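You operate a simulated robot arm through the tools that you are given. There is no shell and no other tool. Be economical: measure what you need, move in short steps, check, and stop when the job is done.

Carry out the task below with a simulated robot arm. There is one attempt and no reset: what you move stays moved.

TASK
Blot the water and coal notepads, then weigh the water one down with the glass paperweight.
Fine: no smudges; put the blotter back. Set down upright: rocker blotter.

Only the result counts: the job must be done as asked and must still hold three seconds after the hand-in. Knocking over, shifting, dropping, spilling or breaking anything else fails it.

THE ROBOT
A 6-joint arm with a two-finger parallel gripper, fixed in place. Base frame: the origin is at the foot of the arm, x ahead of it, y to its left, z up. Readings come in mm, degrees, newtons and seconds.
With the tool pointing down near the work surface it reaches from about 420 to 440 mm from the base axis. Its first joint turns from -66.0 to 66.0 degrees. Payload 2.1 kg.
The TCP is the grasp point between the finger pads, 30 mm short of the fingertips. In the tool frame z runs along the fingers and y along their closing line. Largest opening 94 mm; finger width 28, thickness 10; the body of the gripper, 50 by 96 mm, starts 55 mm behind the TCP.
Orientation is told as [roll, pitch, yaw] about the base's x, y, z axes, in that order, counted from this pose: with the fingers straight down and closing along the base's y, the tool's x points along the base's -x, its y along +y and its z along -z.

THE INTERFACE
- The arm moves only by the tool servo_tool. Its argument "steps" is text: rows parted by semicolons, each of 7 numbers parted by spaces: the shift along the tool's x, y, z in mm, then the turn, a rotation vector about the tool's x, y, z in degrees, then the finger opening in mm, from 0 to 94. In form: dx dy dz wx wy wz fingers; .... A call has 1 to 12 rows; each row is the pose to reach, as a shift and turn from the pose commanded when the call began, along the tool's axes at that moment. Rows are played at 5 a second. More than 50 mm and 8.6 degrees between two rows, or a gripper value outside its range, and nothing of the call is played. Where a pose cannot be reached the arm comes as near as it can. A force on the tool above 40 N (or 10 N above the force at the start of the call, whichever is more), or a blocked arm, ends the call early, and 0.2 s more pass. The fingers move at their own pace (about 72 mm/s each) and stop on an object; they squeeze with about 36 N. The grip force told is the motor's: it shows also when the fingers shut on nothing. Time passes only in rows, and 0.2 s behind the last, so rows that repeat a pose let the fingers close. The reply holds the time, the measured pose of the TCP, the force on the tool along the base axes, the opening and the grip force, in the units named above and with some noise, with the torque about the TCP (base axes, N m) and any sound that the robot's microphone picked up, and new pictures: "pictures" is both (left out), scene, wrist or none.
- Cameras (640 x 400 px; columns grow to the right, rows downward): "scene" is fixed at [82, -406.6, 483.7]; the picture's right is [0.35, -0.94, 0.00], its down [-0.68, -0.26, -0.69] and it looks along [0.64, 0.24, -0.73] (base axes); focal length 255 px, centre (320, 200). "wrist" rides on the gripper at [76, 14, -103] in the tool frame; the picture's right is [-0.18, 0.98, 0.00], its down [-0.75, -0.14, -0.64] and it looks along [-0.63, -0.12, 0.77] (tool axes); focal length 243 px, centre (320, 200). There is no depth. A picture from a camera that has moved, and an enlarged one, comes with that camera's place and axes in the base frame and with its lens. The place of the scene camera against the robot may be out by one fixed shift of up to 25 mm in any direction.
- zoom(camera, box): a new picture of the part [left, top, right, bottom] of that camera's present view, enlarged. The clock stands still meanwhile.
- hand_in(): hands the job in; it is judged then, once.

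Work in short steps. Places have to be worked out from the pictures, the camera data and where the tool is seen: move nearer, look again, correct. Check each grasp and each placing, and mend what went wrong. You have 120 turns and 200 pictures in all, those below and enlarged ones among them. Open the gripper and draw the arm clear of the work before you hand the job in, unless the task says otherwise; then end with one line.

The tools are called after "Request:" as a command line: name --argument value ..., lists and objects as JSON in quotes. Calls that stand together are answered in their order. servo_tool: Moves the arm, as the interface text tells. Its arguments: {"type":"object","properties":{"steps":{"type":"string"},"pictures":{"type":"string","enum":["both","scene","wrist","none"]}},"required":["steps"]} The other tools are called the same way: zoom (camera, box) takes an enlarged picture of a part of a camera's view; hand_in () hands the job in.

At the start:

```text
time: 0.0
ee_pos: [343.7, -124.5, 251.0]
tool_rot: [-0.2, -0.1, 0.0]
force: [0.0, -0.6, -0.4]
ft_torque: [0.01, 0.01, -0.01]
width: 93.8
grip_force: 0.0
```

scene: 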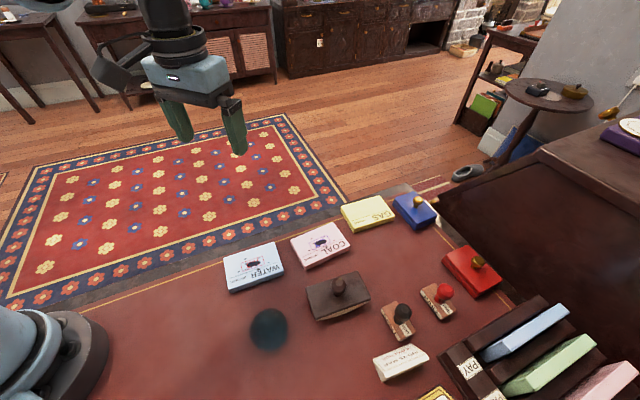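
wrist: 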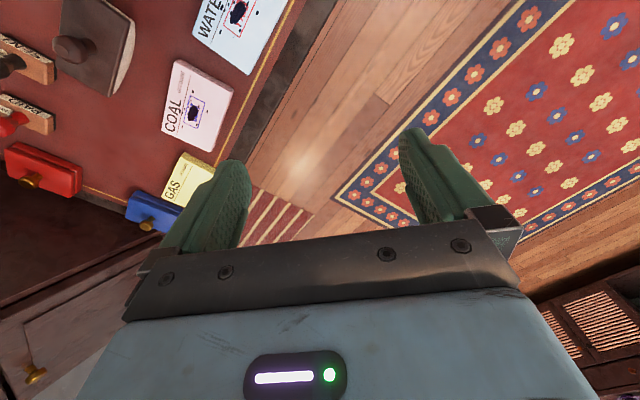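

I'll look closely at the objects first; rough triangulation puts the desk near z=0, with coal around (354,-297) and water around (275,-200).

Request:
zoom --camera "scene" --box '[200, 180, 360, 280]'

Request:
zoom --camera "scene" --box '[230, 260, 470, 400]'

Request:
zoom --camera "wrist" --box '[0, 0, 320, 200]'

```text
4.00 times, centred on (280, 230) of scene
camera zoom: at [82.0, -406.6, 483.7], right [0.35, -0.94, 0.0], down [-0.68, -0.26, -0.69], along [0.64, 0.24, -0.73], focal length 1021 px, centre (480, 80)
```

zoom: 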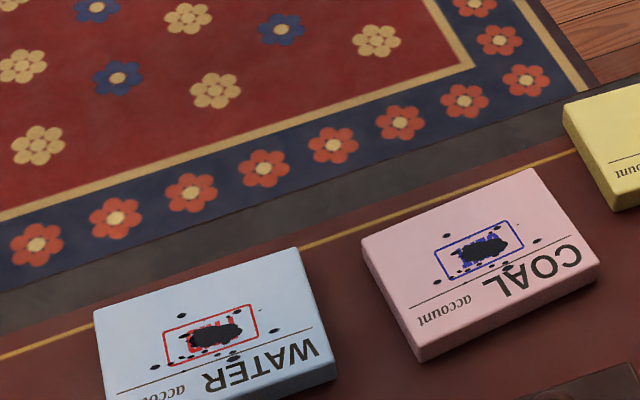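

```text
2.67 times, centred on (350, 330) of scene
camera zoom: at [82.0, -406.6, 483.7], right [0.35, -0.94, 0.0], down [-0.68, -0.26, -0.69], along [0.64, 0.24, -0.73], focal length 681 px, centre (240, -147)
```

zoom: 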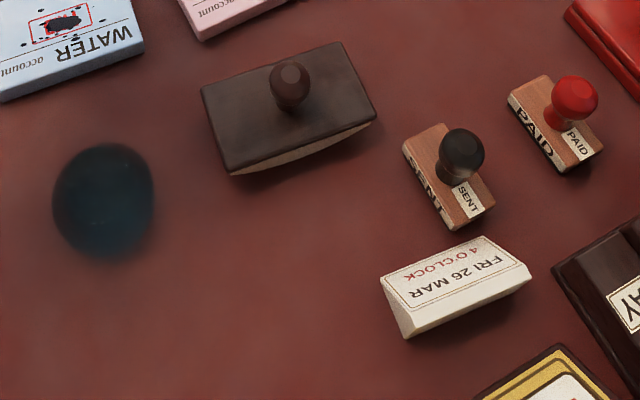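

```text
2.00 times, centred on (160, 100) of wrist
camera zoom: at [267.5, -112.1, 353.8], right [0.18, 0.98, 0.0], down [0.75, -0.14, 0.64], along [0.63, -0.12, -0.77], focal length 485 px, centre (640, 400)
```

zoom: 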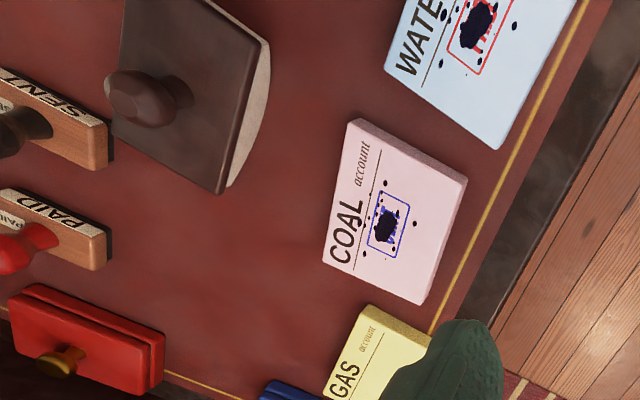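

The blotter's knob is near (264,-373,~55) with its long axis roughly radial. I'll swing the arm toward it at a safe height and look.

Request:
servo_tool --steps "18 -26 0 0 0 7.7 94; 36 -52 0 0 0 15.4 94; 54 -78 0 0 0 23.1 94; 72 -104 0 0 0 30.8 94; 90 -130 0 0 0 38.5 94; 107 -157 0 0 0 46.2 94; 124 -183 0 0 0 54 94"

```text
time: 1.6
ee_pos: [219.0, -309.9, 251.7]
tool_rot: [0.0, -0.2, -54.1]
force: [0.1, 1.1, -1.0]
ft_torque: [0.04, -0.03, -0.02]
width: 94.0
grip_force: 0.0
camera wrist: at [186.7, -240.1, 354.0], right [0.9, 0.43, 0.0], down [0.33, -0.69, 0.64], along [0.27, -0.58, -0.77], focal length 243 px, centre (320, 200)
```

scene: 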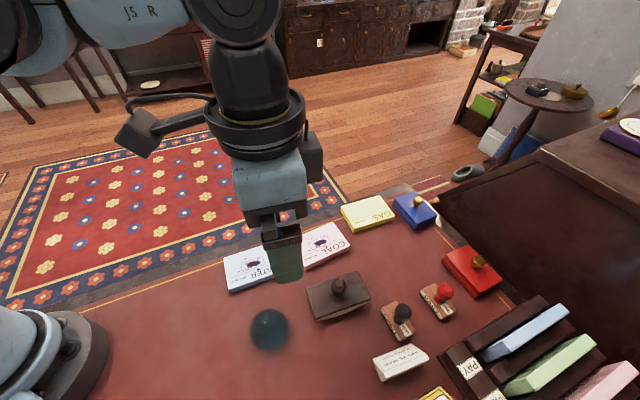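
wrist: 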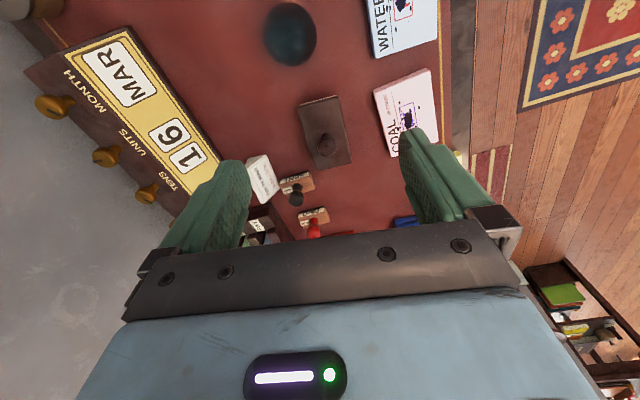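

Request:
zoom --camera "wrist" --box '[240, 0, 480, 180]'

```text
2.22 times, centred on (360, 90) of wrist
camera zoom: at [186.7, -240.1, 354.0], right [0.9, 0.43, 0.0], down [0.33, -0.69, 0.64], along [0.27, -0.58, -0.77], focal length 539 px, centre (231, 444)
```

zoom: 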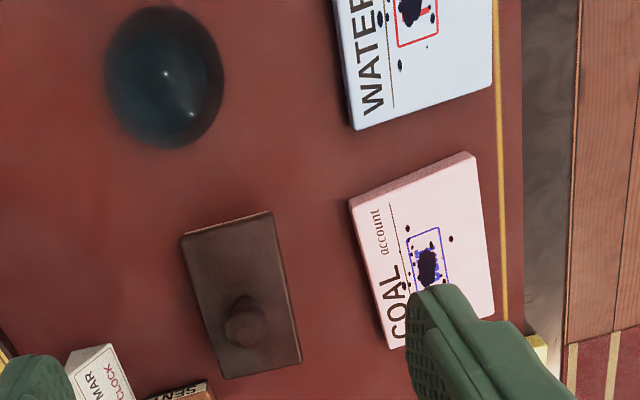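

Blotter plate centre is about (258,-373), long axis at -50°, ~102×54 mm. I'll turn the tool so the fingers close along its long axis (yaw about +40°), moving above the knob and testing the reach.

Request:
servo_tool --steps "-6 0 4 0 0 -7.8 94; -12 -1 8 0 0 -15.6 94; -18 -1 12 0 0 -23.4 94; -24 -2 16 0 0 -31.2 94; -30 -2 20 0 0 -39 94; -36 -3 24 0 0 -46.8 94; -43 -3 28 0 0 -54.6 94; -49 -4 32 0 0 -62.4 94; -55 -4 36 0 0 -70.2 94; -61 -5 40 0 0 -78 94; -67 -5 45 0 0 -86 94; -74 -5 50 0 0 -94 94"

```text
time: 4.2
ee_pos: [259.4, -371.6, 200.9]
tool_rot: [0.0, 0.0, 40.1]
force: [0.0, 0.8, 0.2]
ft_torque: [0.01, 0.01, -0.01]
width: 94.0
grip_force: 0.0
camera wrist: at [191.3, -410.6, 304.1], right [-0.49, 0.87, 0.0], down [0.67, 0.38, 0.64], along [0.56, 0.32, -0.77], focal length 243 px, centre (320, 200)
```

scene: 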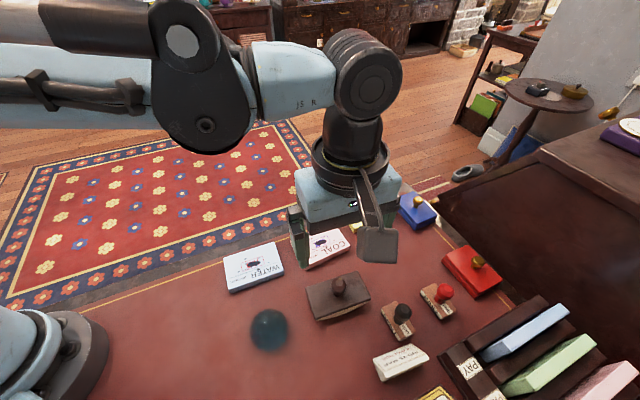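
wrist: 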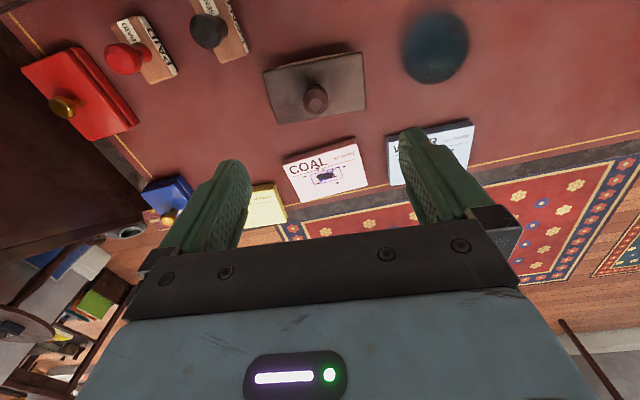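

Reached fine. Knob is about (258.5,-374.5); I go down to z≈100 and look from close.

Request:
servo_tool --steps "1 -1 35 0 0 0 94; 2 -1 70 0 0 0 94; 2.7 -1.7 100 0 0 0 94"

Request:
zoom --camera "scene" --box '[260, 200, 460, 325]'

```text
time: 5.0
ee_pos: [257.1, -374.3, 99.6]
tool_rot: [-0.2, 0.0, 40.0]
force: [0.3, 1.0, 0.0]
ft_torque: [-0.04, 0.01, -0.02]
width: 94.0
grip_force: 0.1
camera wrist: at [189.9, -412.9, 203.2], right [-0.49, 0.87, 0.0], down [0.67, 0.38, 0.64], along [0.56, 0.31, -0.77], focal length 243 px, centre (320, 200)
```

scene: 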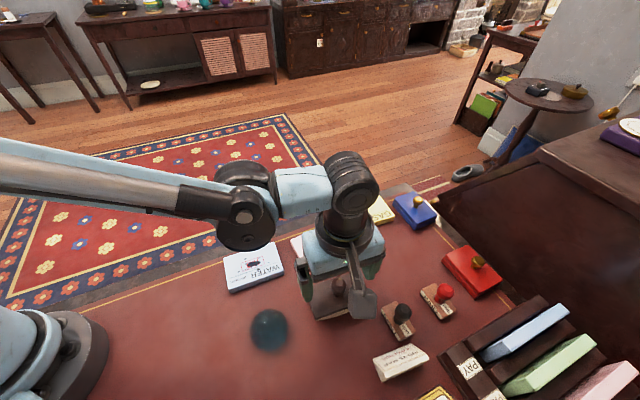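
wrist: 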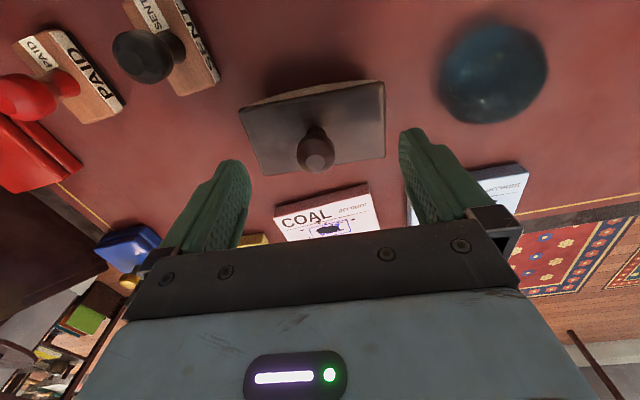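

```text
3.20 times, centred on (360, 262) of scene
camera zoom: at [82.0, -406.6, 483.7], right [0.35, -0.94, 0.0], down [-0.68, -0.26, -0.69], along [0.64, 0.24, -0.73], focal length 817 px, centre (192, 0)
```

zoom: 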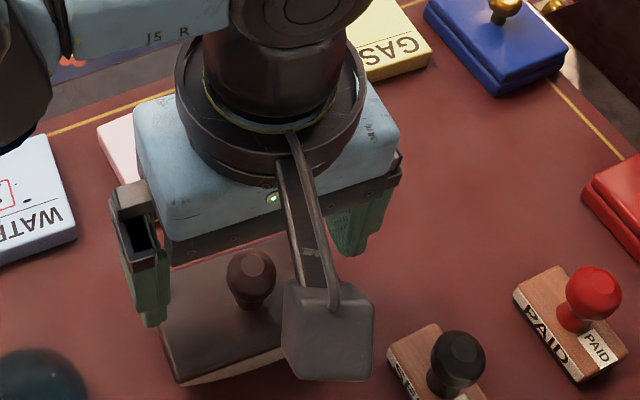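

Combining views gives plate top at z≈24, knob head at about (262,-376,47). I'll centre and lower until the tips sit just above the plate.

Request:
servo_tool --steps "-2.7 -4.4 0 0 0 0 94; -2.7 -4.4 20 0 0 0 94; -2.7 -4.4 34 0 0 0 94"

Request:
zoom --camera "scene" --box '[280, 240, 408, 320]'

```text
time: 5.8
ee_pos: [263.5, -377.0, 67.6]
tool_rot: [-0.1, 0.0, 40.1]
force: [0.3, 0.6, -0.3]
ft_torque: [0.0, 0.0, -0.01]
width: 93.8
grip_force: 0.1
camera wrist: at [195.4, -415.6, 169.9], right [-0.49, 0.87, 0.0], down [0.67, 0.38, 0.64], along [0.56, 0.31, -0.77], focal length 243 px, centre (320, 200)
```

scene: 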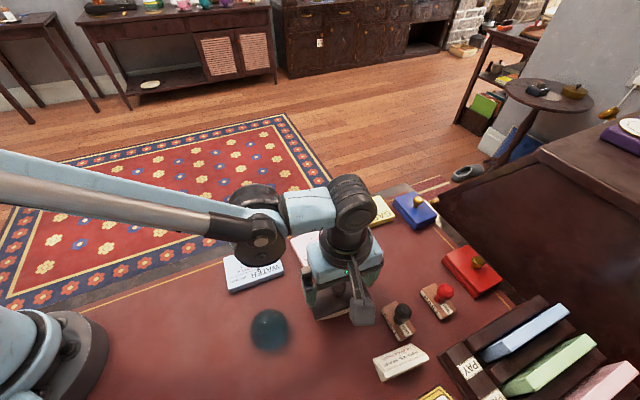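
wrist: 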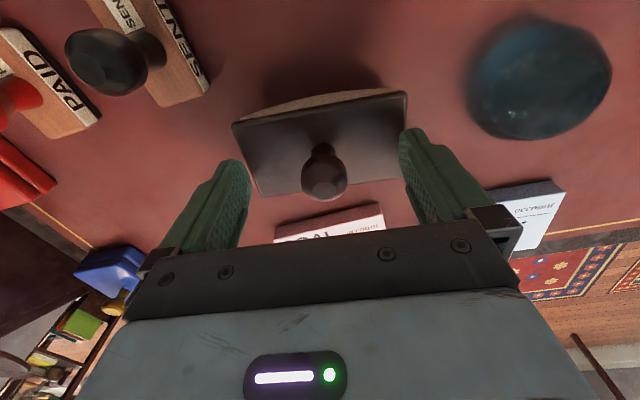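

```text
5.00 times, centred on (344, 280) of scene
camera zoom: at [82.0, -406.6, 483.7], right [0.35, -0.94, 0.0], down [-0.68, -0.26, -0.69], along [0.64, 0.24, -0.73], focal length 1277 px, centre (200, -200)
```

zoom: 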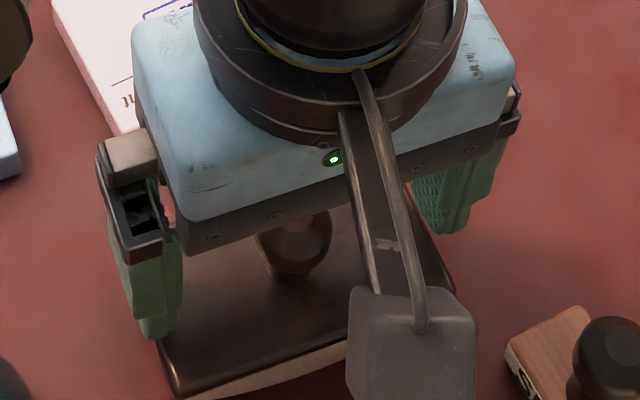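

The knob is centred between the fingers. Lower 6 mm more and close gently.

Request:
servo_tool --steps "1 1 6 0 0 0 94; 1 1 6 0 0 0 60; 1 1 6 0 0 0 30; 1 1 6 0 0 0 15; 1 1 6 0 0 0 10; 1 1 6 0 0 0 10"

Request:
zoom --camera "wrist" --box '[200, 60, 440, 210]'

```text
time: 6.5
ee_pos: [260.6, -376.8, 61.3]
tool_rot: [0.0, 0.0, 40.1]
force: [0.8, -1.2, 13.2]
ft_torque: [-1.3, -0.61, 0.07]
width: 46.3
grip_force: 3.3
stopped in row 3: the force on the tool passed its limit at 41 N (the readings are from after the stop); the commanded pose is now the measured one
camera wrist: at [194.3, -415.2, 165.5], right [-0.49, 0.87, 0.0], down [0.67, 0.38, 0.64], along [0.56, 0.32, -0.77], focal length 243 px, centre (320, 200)
```

scene: 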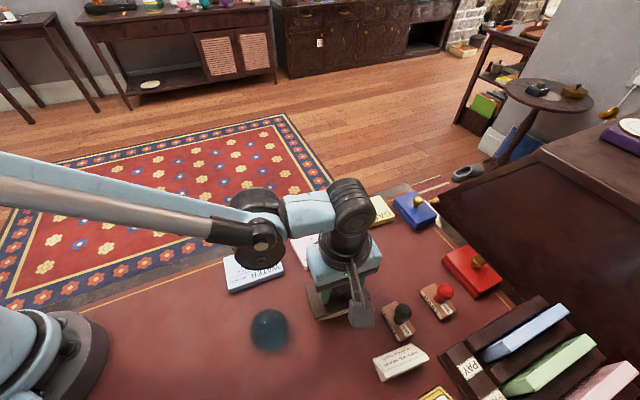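
wrist: 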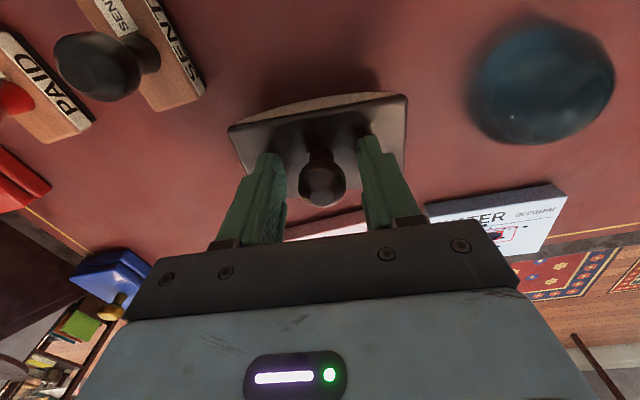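

```text
2.67 times, centred on (320, 135) of wrist
camera zoom: at [194.3, -415.2, 165.5], right [-0.49, 0.87, 0.0], down [0.67, 0.38, 0.64], along [0.56, 0.32, -0.77], focal length 647 px, centre (320, 373)
```

zoom: 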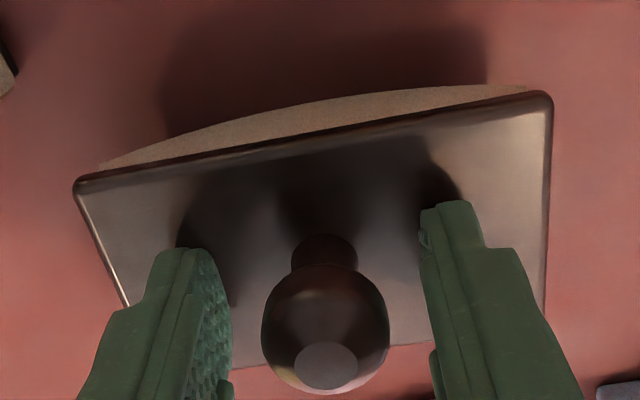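

A fingertip touched the plate, so plate top is ~31 mm. I raise 4 mm and close.

Request:
servo_tool --steps "0 0 -4 0 0 0 46; 0 0 -4 0 0 0 34; 0 0 -4 0 0 0 24; 0 0 -4 0 0 0 14; 0 0 -4 0 0 0 10; 0 0 -4 0 0 0 10"

Request:
zoom --camera "wrist" --box '[200, 60, 440, 210]'

```text
time: 7.9
ee_pos: [262.2, -376.9, 66.4]
tool_rot: [-0.1, 0.1, 40.0]
force: [0.8, -1.2, -0.3]
ft_torque: [-0.02, -0.05, 0.0]
width: 25.0
grip_force: 36.7
camera wrist: at [194.4, -416.1, 169.1], right [-0.49, 0.87, 0.0], down [0.67, 0.38, 0.64], along [0.56, 0.31, -0.77], focal length 243 px, centre (320, 200)
```

scene: 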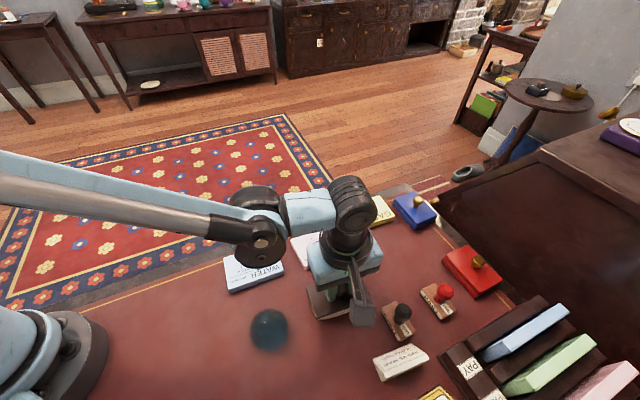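
wrist: 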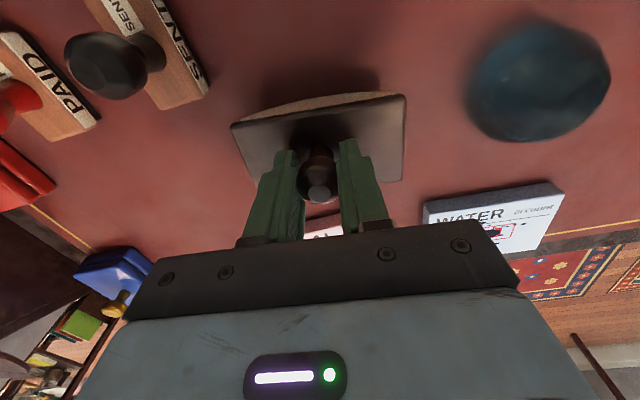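

```text
2.67 times, centred on (320, 135) of wrist
camera zoom: at [194.4, -416.1, 169.1], right [-0.49, 0.87, 0.0], down [0.67, 0.38, 0.64], along [0.56, 0.31, -0.77], focal length 647 px, centre (320, 373)
```

zoom: 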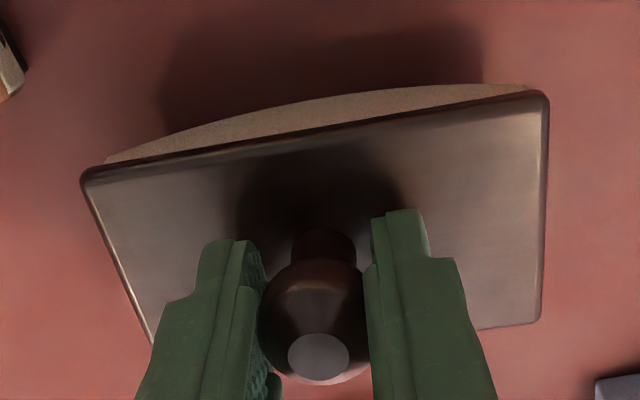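

Knob gripped (25 mm). The home pose is TCP (262.2,-376.9,66.4). Lift straight up.

Request:
servo_tool --steps "0 0 -15 0 0 0 10; 0 0 -40 0 0 0 10; 0 0 -70 0 0 0 10; 0 0 -70 0 0 0 10"

Request:
zoom --camera "scene" --box '[240, 190, 440, 315]'

```text
time: 8.9
ee_pos: [262.1, -378.7, 136.8]
tool_rot: [0.0, -0.1, 39.9]
force: [-0.3, 0.0, -2.8]
ft_torque: [0.03, 0.01, 0.0]
width: 24.8
grip_force: 36.0
camera wrist: at [193.9, -417.8, 240.2], right [-0.49, 0.87, 0.0], down [0.67, 0.38, 0.64], along [0.56, 0.31, -0.77], focal length 243 px, centre (320, 200)
```

scene: 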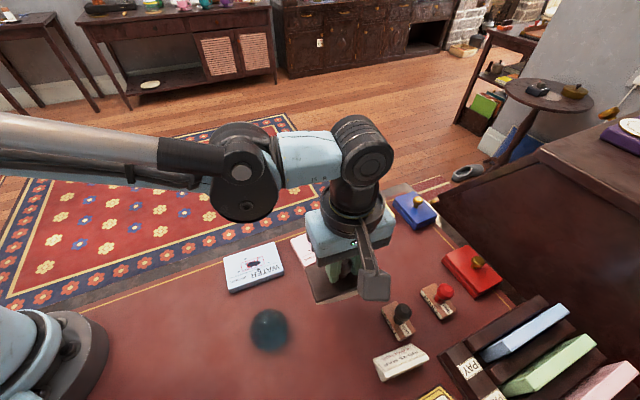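
wrist: 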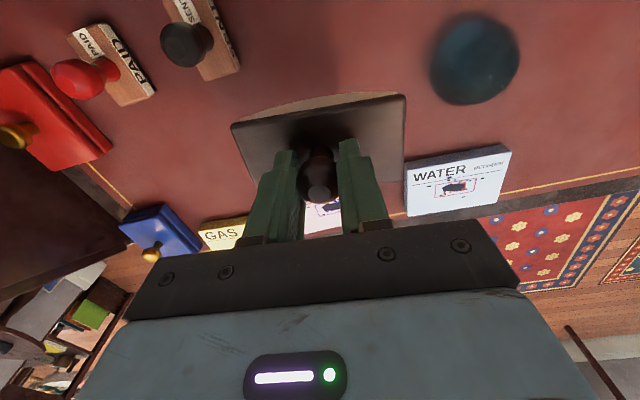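

```text
3.20 times, centred on (340, 252) of scene
camera zoom: at [82.0, -406.6, 483.7], right [0.35, -0.94, 0.0], down [-0.68, -0.26, -0.69], along [0.64, 0.24, -0.73], focal length 817 px, centre (256, 32)
```

zoom: 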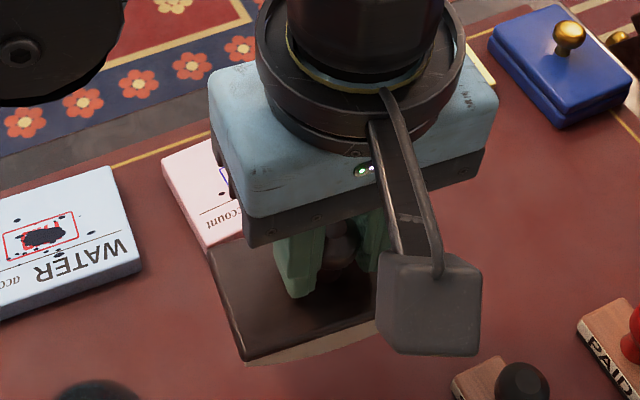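

Held firmly. Consistent triangulation from three views: coal ink (357.5,-306.3), pad top ~14 mm, pad axis ≈ -42.5°; water ink (265,-202), axis ≈ -52°. Move over coal at height.

Request:
servo_tool --steps "-25 -2 0 0 0 -2 10; -50 -3 0 0 0 -4 10; -75 -4.5 0 0 0 -5.5 10; -100 -6 0 0 0 -7 10; -118.7 -6.9 0 0 0 -7.5 10; -118.7 -6.9 0 0 0 -7.5 10"

Request:
zoom --camera "scene" --box '[260, 170, 420, 270]'

```text
time: 10.3
ee_pos: [357.0, -304.6, 135.6]
tool_rot: [0.0, -0.1, 47.4]
force: [0.3, -0.5, -2.5]
ft_torque: [0.01, -0.01, -0.02]
width: 24.6
grip_force: 35.9
camera wrist: at [295.0, -352.9, 238.7], right [-0.6, 0.8, 0.0], down [0.61, 0.46, 0.64], along [0.51, 0.39, -0.77], focal length 243 px, centre (320, 200)
```

scene: 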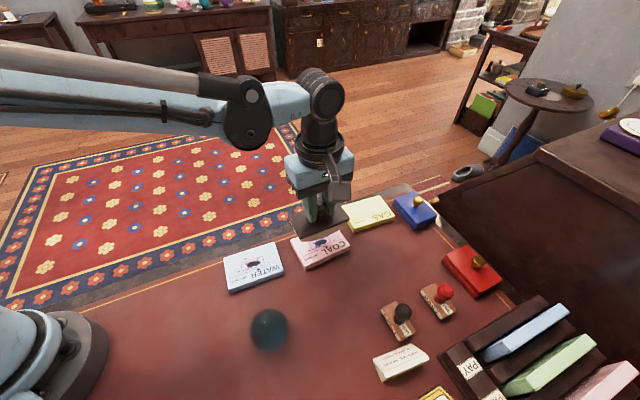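
wrist: 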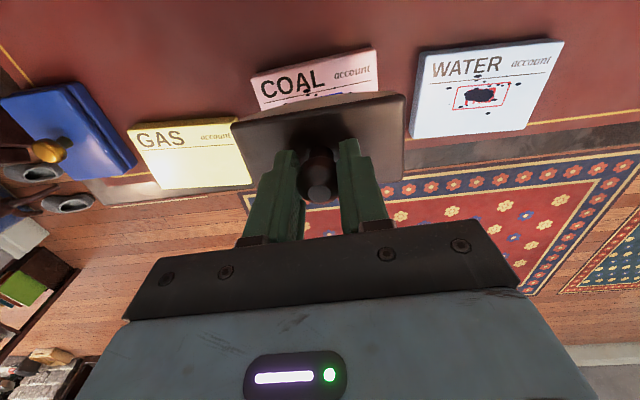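

```text
4.00 times, centred on (340, 220) of scene
camera zoom: at [82.0, -406.6, 483.7], right [0.35, -0.94, 0.0], down [-0.68, -0.26, -0.69], along [0.64, 0.24, -0.73], focal length 1021 px, centre (240, 120)
```

zoom: 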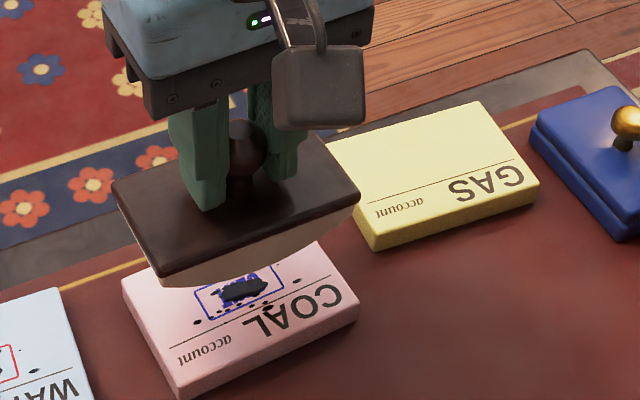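

Nicely aligned over coal. Shift slightly (blotter centre sits ~2 mm off TCP) and come down vertically to just above the pad.

Request:
servo_tool --steps "-0.5 -3.4 10 0 0 0 10; -0.5 -3.4 30 0 0 0 10; -0.5 -3.4 44 0 0 0 10; -0.5 -3.4 48 0 0 0 10; -0.5 -3.4 48 0 0 0 10"

Request:
zoom --camera "scene" --box '[270, 190, 398, 270]'

```text
time: 11.5
ee_pos: [360.7, -307.6, 88.3]
tool_rot: [0.1, 0.1, 47.5]
force: [0.7, -0.1, -2.7]
ft_torque: [0.0, -0.01, -0.02]
width: 24.8
grip_force: 35.3
camera wrist: at [298.2, -354.3, 191.1], right [-0.6, 0.8, 0.0], down [0.61, 0.46, 0.64], along [0.51, 0.39, -0.77], focal length 243 px, centre (320, 200)
```

scene: 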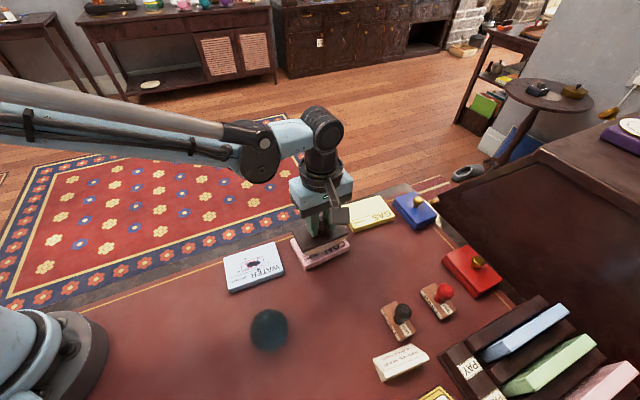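
wrist: 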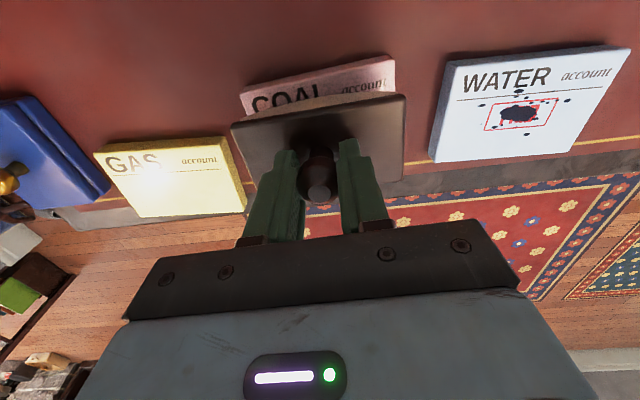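

```text
5.00 times, centred on (334, 230) of scene
camera zoom: at [82.0, -406.6, 483.7], right [0.35, -0.94, 0.0], down [-0.68, -0.26, -0.69], along [0.64, 0.24, -0.73], focal length 1277 px, centre (250, 50)
```

zoom: 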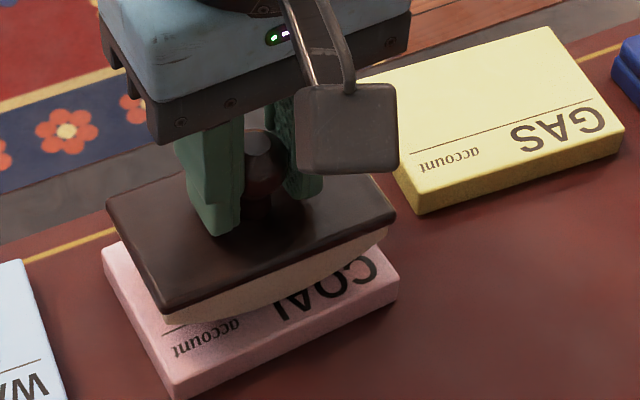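

Hovering just over the pad, centred. Lower in small steps until contact shows in the force.

Request:
servo_tool --steps "0 0 2 0 0 0 10; 0 0 4 0 0 0 10; 0 0 5.5 0 0 0 10; 0 0 5.5 0 0 0 10" --pictures "none"

```text
time: 12.5
ee_pos: [360.7, -308.9, 82.9]
tool_rot: [0.0, 0.1, 47.4]
force: [-1.1, 1.2, 26.8]
ft_torque: [0.04, 0.05, -0.03]
width: 25.1
grip_force: 36.2
```

Contact with ~27 N. Now I roll it without slipping: tilt about tool x with the matching shift (contact line travels along the ink), 6° first to check the force.

Request:
servo_tool --steps "0 1.74 0 1.5 0 0 10; 0 3.48 -0.1 3 0 0 10; 0 5.2 -0.2 4.5 0 0 10; 0 6.97 -0.4 6 0 0 10; 0 6.97 -0.4 6 0 0 10" --pictures "none"

```text
time: 13.7
ee_pos: [356.3, -303.0, 83.8]
tool_rot: [-6.2, 0.0, 47.5]
force: [-0.6, -2.6, 18.3]
ft_torque: [-0.12, -0.02, -0.04]
width: 24.7
grip_force: 36.3
```

Force 18 N, stable rolling. Continue to 11°, then next call rolls back the other way.

Request:
servo_tool --steps "0 1.4 -0.3 1.25 0 0 10; 0 2.87 -0.6 2.5 0 0 10; 0 4.3 -0.95 3.75 0 0 10; 0 5.75 -1.3 5 0 0 10; 0 5.75 -1.3 5 0 0 10" --pictures "scene"

Request:
zoom --camera "scene" --box '[270, 190, 398, 270]'

```text
time: 14.9
ee_pos: [350.8, -298.8, 82.6]
tool_rot: [-11.0, 0.0, 47.6]
force: [1.5, -1.2, 1.9]
ft_torque: [-0.07, -0.09, 0.01]
width: 25.0
grip_force: 36.3
```

scene: 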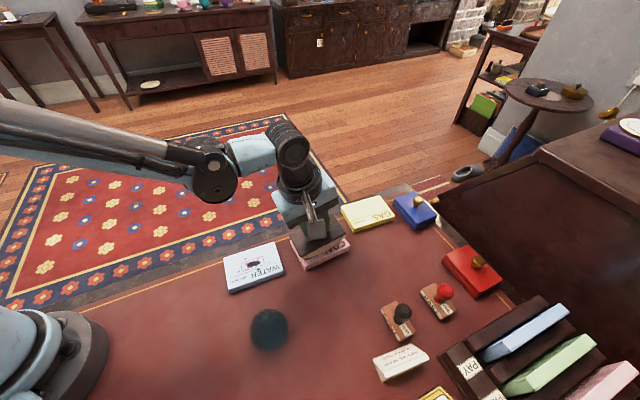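

```text
5.00 times, centred on (334, 230) of scene
camera zoom: at [82.0, -406.6, 483.7], right [0.35, -0.94, 0.0], down [-0.68, -0.26, -0.69], along [0.64, 0.24, -0.73], focal length 1277 px, centre (250, 50)
```

zoom: 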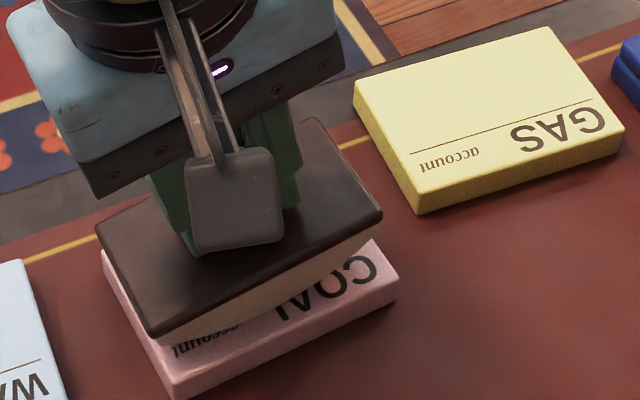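

Force fell to ~4 N, so the curve radius is smaller than I assumed (~80 mm). Correct the height and roll on to 17°.

Request:
servo_tool --steps "0 0.1 0.6 0 0 0 10; 0 1.7 0.25 1.5 0 0 10; 0 3.38 -0.15 3 0 0 10; 0 5.1 -0.55 4.5 0 0 10; 0 6.76 -1.0 6 0 0 10; 0 6.76 -1.0 6 0 0 10" --pictures "none"

```text
time: 16.3
ee_pos: [345.9, -294.6, 83.8]
tool_rot: [-17.0, 0.0, 47.5]
force: [2.2, -1.3, 7.0]
ft_torque: [-0.02, -0.05, 0.0]
width: 24.9
grip_force: 36.1
```

Contact ~10 N at 17°. Roll back to level along the same arc.

Request:
servo_tool --steps "0 0.1 0.33 0 0 0 10; 0 -2.6 1.23 -2.5 0 0 10; 0 -5.36 2.14 -5 0 0 10; 0 -8.66 3.2 -8 0 0 10; 0 -11.98 4.26 -11 0 0 10; 0 -15.29 5.29 -14 0 0 10; 0 -18.62 6.32 -17 0 0 10; 0 -18.62 6.32 -17 0 0 10" --pictures "none"

```text
time: 18.1
ee_pos: [361.3, -306.5, 83.3]
tool_rot: [0.0, -0.1, 47.4]
force: [1.4, -0.4, -1.5]
ft_torque: [0.01, -0.05, 0.0]
width: 25.0
grip_force: 36.0
```

Nearly no load at level now; press 0.8 mm and read the force.

Request:
servo_tool --steps "0 0 0.4 0 0 0 10; 0 0 0.8 0 0 0 10; 0 0 0.8 0 0 0 10" --pictures "none"

```text
time: 18.9
ee_pos: [360.8, -307.1, 82.3]
tool_rot: [0.0, 0.0, 47.4]
force: [-1.7, -3.1, 31.5]
ft_torque: [-0.07, -0.01, -0.01]
width: 24.6
grip_force: 35.7
```

Stiff contact (~40 N/mm). Ease slightly and roll to the other side, to -11°, checking force.

Request:
servo_tool --steps "0 -1.74 -0.2 -1.5 0 0 10; 0 -3.48 -0.22 -3 0 0 10; 0 -5.2 -0.26 -4.5 0 0 10; 0 -6.96 -0.31 -6 0 0 10; 0 -9.85 -0.42 -8.5 0 0 10; 0 -12.77 -0.57 -11 0 0 10; 0 -12.77 -0.57 -11 0 0 10" --pictures "none"

```text
time: 20.5
ee_pos: [369.5, -315.0, 82.4]
tool_rot: [11.1, -0.1, 47.4]
force: [-3.2, 6.4, 35.1]
ft_torque: [0.26, 0.01, 0.0]
width: 25.1
grip_force: 35.8
```

35 N, too close to the limit; ease by 0.35 mm and roll on to -17°.

Request:
servo_tool --steps "0 0.07 -0.34 0 0 0 10; 0 -1.6 -0.78 -1.5 0 0 10; 0 -3.28 -1.23 -3 0 0 10; 0 -4.95 -1.7 -4.5 0 0 10; 0 -6.64 -2.16 -6 0 0 10; 0 -6.64 -2.16 -6 0 0 10" --pictures "scene"

Request:
zoom --camera "scene" --box '[270, 190, 398, 270]'

```text
time: 21.9
ee_pos: [374.4, -320.6, 82.0]
tool_rot: [16.9, 0.0, 47.4]
force: [-2.2, 3.5, 15.8]
ft_torque: [0.06, -0.04, 0.0]
width: 24.9
grip_force: 35.3
```

scene: 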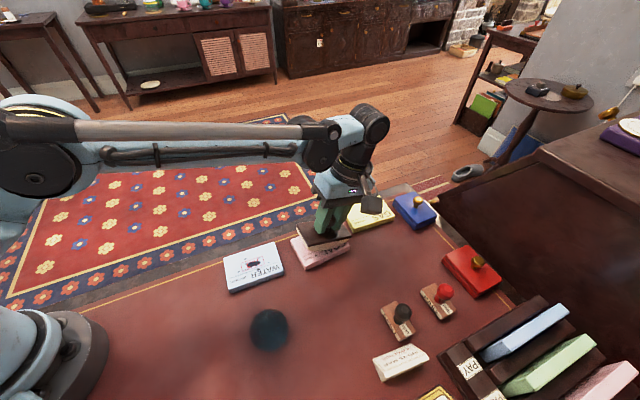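

```text
5.00 times, centred on (334, 230) of scene
camera zoom: at [81.9, -406.5, 483.8], right [0.35, -0.94, 0.0], down [-0.68, -0.26, -0.69], along [0.64, 0.24, -0.73], focal length 1277 px, centre (250, 50)
```

zoom: 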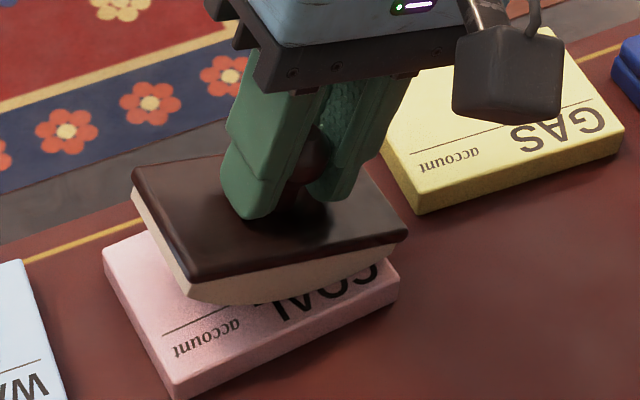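

Good, the pad stays put and the contact is ~18 N. Roll back to level and lift straight off.

Request:
servo_tool --steps "0 3.27 1.28 3 0 0 10; 0 6.48 2.5 6 0 0 10; 0 9.76 3.72 9 0 0 10; 0 13.04 4.9 12 0 0 10; 0 15.78 5.84 14.5 0 0 10; 0 18.54 6.74 17 0 0 10; 0 18.54 6.74 17 0 0 10; 0 21.76 -3.8 17 0 0 10; 0 32 -37.3 17 0 0 10; 0 32 -37.3 17 0 0 10"

Request:
zoom --camera "scene" --box '[220, 180, 380, 280]'

```text
time: 24.1
ee_pos: [359.6, -306.7, 127.3]
tool_rot: [0.0, -0.1, 47.5]
force: [-0.1, 0.2, -1.9]
ft_torque: [-0.02, 0.02, 0.02]
width: 24.9
grip_force: 36.0
camera wrist: at [297.6, -354.7, 231.1], right [-0.6, 0.8, 0.0], down [0.61, 0.46, 0.64], along [0.51, 0.39, -0.77], focal length 243 px, centre (320, 200)
```

scene: 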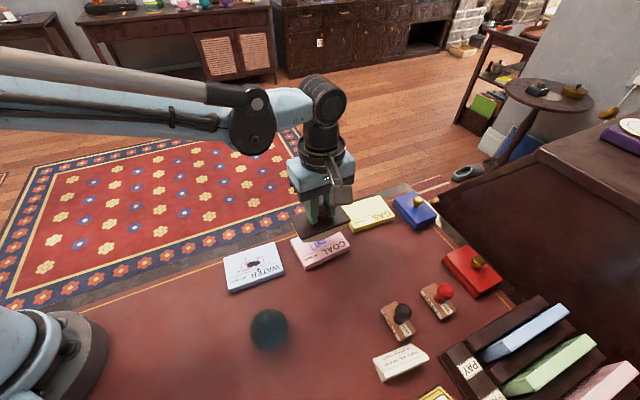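
wrist: 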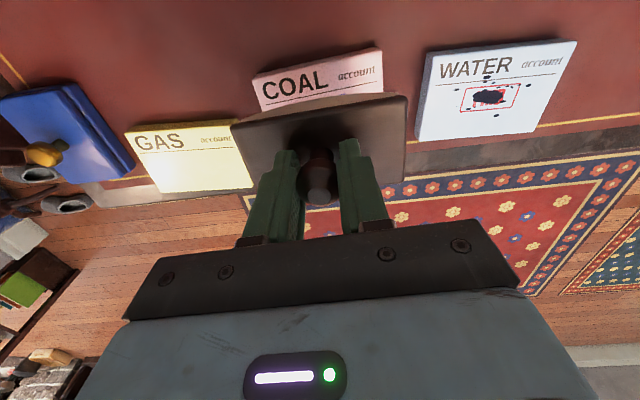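

```text
4.00 times, centred on (300, 230) of scene
camera zoom: at [82.0, -406.6, 483.7], right [0.35, -0.94, 0.0], down [-0.68, -0.26, -0.69], along [0.64, 0.24, -0.73], focal length 1021 px, centre (400, 80)
```

zoom: 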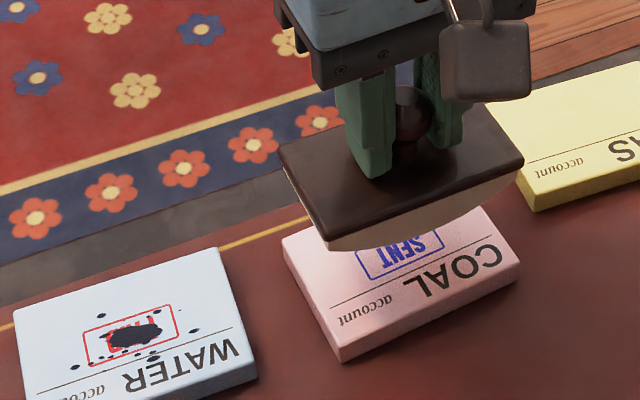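

Coal is clean ("SENT" crisp, splatter gone, pad unmoved). Move to above the water pad at (267,-203), yaw ~39°.

Request:
servo_tool --steps "-3 28 0 0 0 2 10; -6 56 0 0 0 4 10; -9 84 0 0 0 6 10; -12 112 0 0 0 7.5 10; -13.8 138.8 0 0 0 8.5 10; -13.8 138.8 0 0 0 8.5 10"

Request:
zoom --camera "scene" --box '[190, 200, 350, 300]'

```text
time: 25.5
ee_pos: [266.2, -203.5, 126.1]
tool_rot: [0.0, 0.0, 39.1]
force: [0.4, 0.3, -2.0]
ft_torque: [0.0, -0.02, 0.0]
width: 24.8
grip_force: 36.0
camera wrist: at [197.4, -240.4, 230.0], right [-0.48, 0.88, 0.0], down [0.67, 0.36, 0.64], along [0.57, 0.3, -0.77], focal length 243 px, centre (320, 200)
```

scene: 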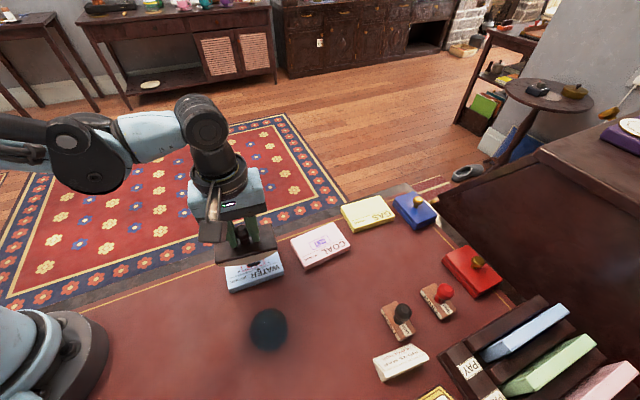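
wrist: 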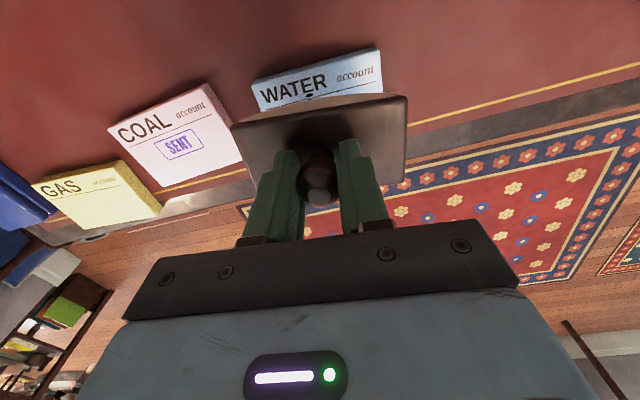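

```text
4.00 times, centred on (270, 250) of scene
camera zoom: at [82.0, -406.6, 483.7], right [0.35, -0.94, 0.0], down [-0.68, -0.26, -0.69], along [0.64, 0.24, -0.73], focal length 1021 px, centre (520, 0)
```

zoom: 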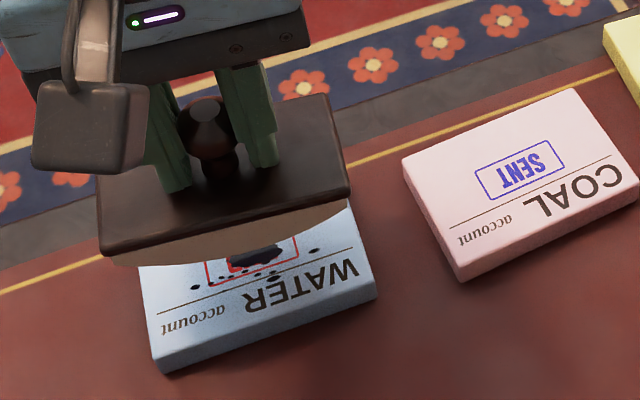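

Reached and aligned. Descend to just above the pad, then look.

Request:
servo_tool --steps "0 0 15 0 0 0 10; 0 0 30 0 0 0 10; 0 0 38 0 0 0 10; 0 0 38 0 0 0 10"

Request:
zoom --camera "scene" --box '[190, 200, 350, 300]'

```text
time: 26.5
ee_pos: [267.0, -202.5, 89.8]
tool_rot: [0.0, 0.0, 39.0]
force: [-0.5, 0.0, -2.3]
ft_torque: [0.0, -0.02, -0.01]
width: 24.7
grip_force: 36.2
camera wrist: at [198.3, -240.6, 193.0], right [-0.48, 0.88, 0.0], down [0.67, 0.36, 0.64], along [0.57, 0.31, -0.77], focal length 243 px, centre (320, 200)
```

scene: 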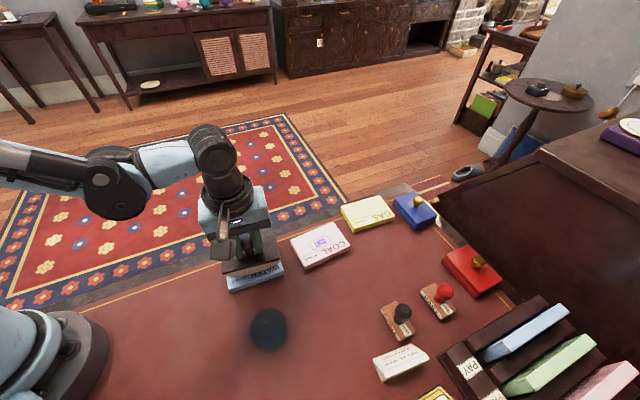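
wrist: 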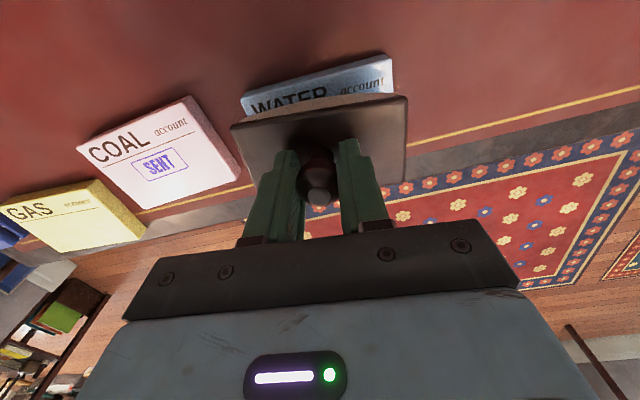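

```text
4.00 times, centred on (270, 250) of scene
camera zoom: at [82.0, -406.6, 483.7], right [0.35, -0.94, 0.0], down [-0.68, -0.26, -0.69], along [0.64, 0.24, -0.73], focal length 1021 px, centre (520, 0)
```

zoom: 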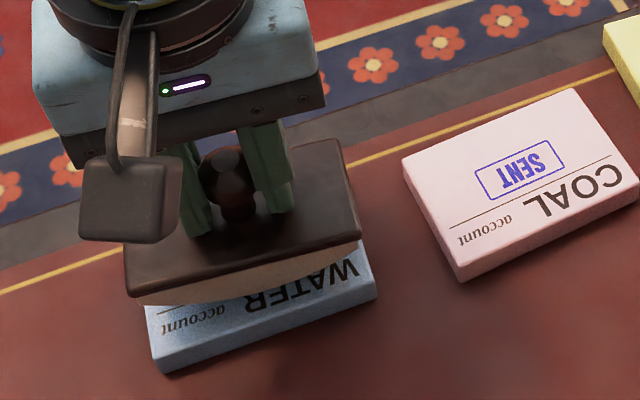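

Placement matches the coal case. Lower to contact.

Request:
servo_tool --steps "0 0 2 0 0 0 10; 0 0 4 0 0 0 10; 0 0 4.8 0 0 0 10; 0 0 4.8 0 0 0 10" --pictures "none"

```text
time: 27.5
ee_pos: [266.9, -202.4, 85.3]
tool_rot: [0.0, 0.0, 39.1]
force: [0.1, -0.3, -2.0]
ft_torque: [-0.02, 0.0, -0.01]
width: 25.1
grip_force: 35.9
```

Request:
servo_tool --steps "0 0 0.7 0 0 0 10; 0 0 1.4 0 0 0 10; 0 0 1.4 0 0 0 10" --pictures "none"

```text
time: 28.3
ee_pos: [266.8, -202.6, 83.5]
tool_rot: [0.1, 0.0, 39.1]
force: [-0.6, 0.0, -3.0]
ft_torque: [-0.02, 0.0, -0.01]
width: 25.2
grip_force: 36.7
```

No contact yet; continue in fine steps.

Request:
servo_tool --steps "0 0 0.5 0 0 0 10; 0 0 1 0 0 0 10; 0 0 1 0 0 0 10" --pictures "none"

```text
time: 29.1
ee_pos: [268.7, -203.9, 82.8]
tool_rot: [0.0, 0.1, 39.0]
force: [-0.4, 0.5, -2.6]
ft_torque: [0.0, 0.0, -0.05]
width: 25.0
grip_force: 36.0
```

Request:
servo_tool --steps "0 0 0.4 0 0 0 10; 0 0 0.8 0 0 0 10; 0 0 0.8 0 0 0 10" --pictures "none"

```text
time: 29.9
ee_pos: [268.2, -203.4, 82.3]
tool_rot: [0.1, 0.1, 38.9]
force: [0.6, -0.6, -2.5]
ft_torque: [0.04, 0.03, 0.0]
width: 24.8
grip_force: 36.2
```

Request:
servo_tool --steps "0 0 0.4 0 0 0 10; 0 0 0.8 0 0 0 10; 0 0 0.8 0 0 0 10" --pictures "none"

Request:
zoom --camera "scene" --box '[200, 210, 320, 300]'

```text
time: 30.7
ee_pos: [267.7, -203.5, 81.8]
tool_rot: [0.0, -0.1, 39.0]
force: [0.7, -0.2, -0.1]
ft_torque: [-0.03, -0.02, 0.01]
width: 24.8
grip_force: 36.2
```

```text
4.44 times, centred on (260, 255) of scene
camera zoom: at [82.0, -406.6, 483.7], right [0.35, -0.94, 0.0], down [-0.68, -0.26, -0.69], along [0.64, 0.24, -0.73], focal length 1135 px, centre (587, -44)
```

zoom: 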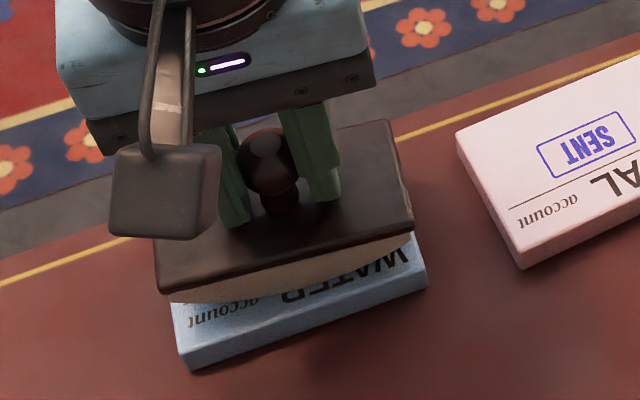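

Just touching (~2.5 N). Press 0.4 mm and roll to +11°.

Request:
servo_tool --steps "0 0 0.4 0 0 0 10; 0 1.74 0.4 1.5 0 0 10; 0 3.48 0.37 3 0 0 10; 0 5.2 0.34 4.5 0 0 10; 0 6.97 0.29 6 0 0 10; 0 9.85 0.18 8.5 0 0 10; 0 12.77 0.03 11 0 0 10; 0 12.77 0.03 11 0 0 10" --pictures "none"

```text
time: 32.5
ee_pos: [259.1, -193.2, 81.5]
tool_rot: [-11.2, 0.1, 39.1]
force: [4.2, -4.9, 13.8]
ft_torque: [-0.37, -0.31, 0.0]
width: 24.7
grip_force: 36.0
```

16 N at 11°, good. Continue to 17°.

Request:
servo_tool --steps "0 1.66 -0.42 1.5 0 0 10; 0 3.32 -0.88 3 0 0 10; 0 5 -1.33 4.5 0 0 10; 0 6.71 -1.81 6 0 0 10; 0 6.71 -1.81 6 0 0 10" --pictures "none"

```text
time: 33.7
ee_pos: [256.6, -189.2, 82.9]
tool_rot: [-17.0, 0.0, 38.9]
force: [0.2, -0.2, -2.1]
ft_torque: [0.02, 0.03, 0.0]
width: 25.0
grip_force: 36.4
```

Contact lost at 17°; lower straight down 0.7 mm.

Request:
servo_tool --steps "0 0.1 0.33 0 0 0 10; 0 0.2 0.67 0 0 0 10; 0 0.2 0.67 0 0 0 10" --pictures "none"

```text
time: 34.5
ee_pos: [256.0, -189.3, 81.7]
tool_rot: [-17.1, 0.0, 39.1]
force: [-2.9, 0.4, 19.3]
ft_torque: [0.18, 0.2, -0.02]
width: 24.9
grip_force: 36.1
```

21 N at 17°. Roll back to level.

Request:
servo_tool --steps "0 -2.8 0.77 -2.5 0 0 10; 0 -6.67 1.88 -6 0 0 10; 0 -9.43 2.83 -8.5 0 0 10; 0 -12.15 3.79 -11 0 0 10; 0 -15.46 4.85 -14 0 0 10; 0 -18.79 5.92 -17 0 0 10; 0 -18.79 5.92 -17 0 0 10" --pictures "none"

```text
time: 36.1
ee_pos: [267.7, -203.9, 80.7]
tool_rot: [0.0, -0.1, 39.1]
force: [-1.7, -1.8, 8.0]
ft_torque: [-0.04, 0.01, 0.04]
width: 24.9
grip_force: 35.2
```

About 11 N at level. Roll to -11°.

Request:
servo_tool --steps "0 -1.74 0.1 -1.5 0 0 10; 0 -3.48 0.05 -3 0 0 10; 0 -5.2 0 -4.5 0 0 10; 0 -6.97 -0.05 -6 0 0 10; 0 -9.85 -0.18 -8.5 0 0 10; 0 -12.77 -0.35 -11 0 0 10; 0 -12.77 -0.35 -11 0 0 10" --pictures "none"

```text
time: 37.5
ee_pos: [275.6, -212.6, 81.2]
tool_rot: [11.0, 0.0, 39.1]
force: [-1.5, -0.3, 13.1]
ft_torque: [-0.04, -0.09, 0.01]
width: 25.0
grip_force: 35.9
stopped in row 7: the force on the tool passed its limit at 43 N (the readings are from after the stop); the commanded pose is now the measured one
```

A brief force spike stopped it at -11°, now 16 N. Continue gently to -17°.

Request:
servo_tool --steps "0 -1.67 -0.46 -1.5 0 0 10; 0 -3.33 -0.92 -3 0 0 10; 0 -5 -1.39 -4.5 0 0 10; 0 -6.7 -1.86 -6 0 0 10; 0 -6.7 -1.86 -6 0 0 10" --pictures "none"

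```text
time: 38.7
ee_pos: [280.9, -218.9, 82.5]
tool_rot: [16.9, 0.0, 38.9]
force: [-1.0, 1.3, 4.6]
ft_torque: [0.08, -0.05, -0.03]
width: 24.8
grip_force: 36.1
```

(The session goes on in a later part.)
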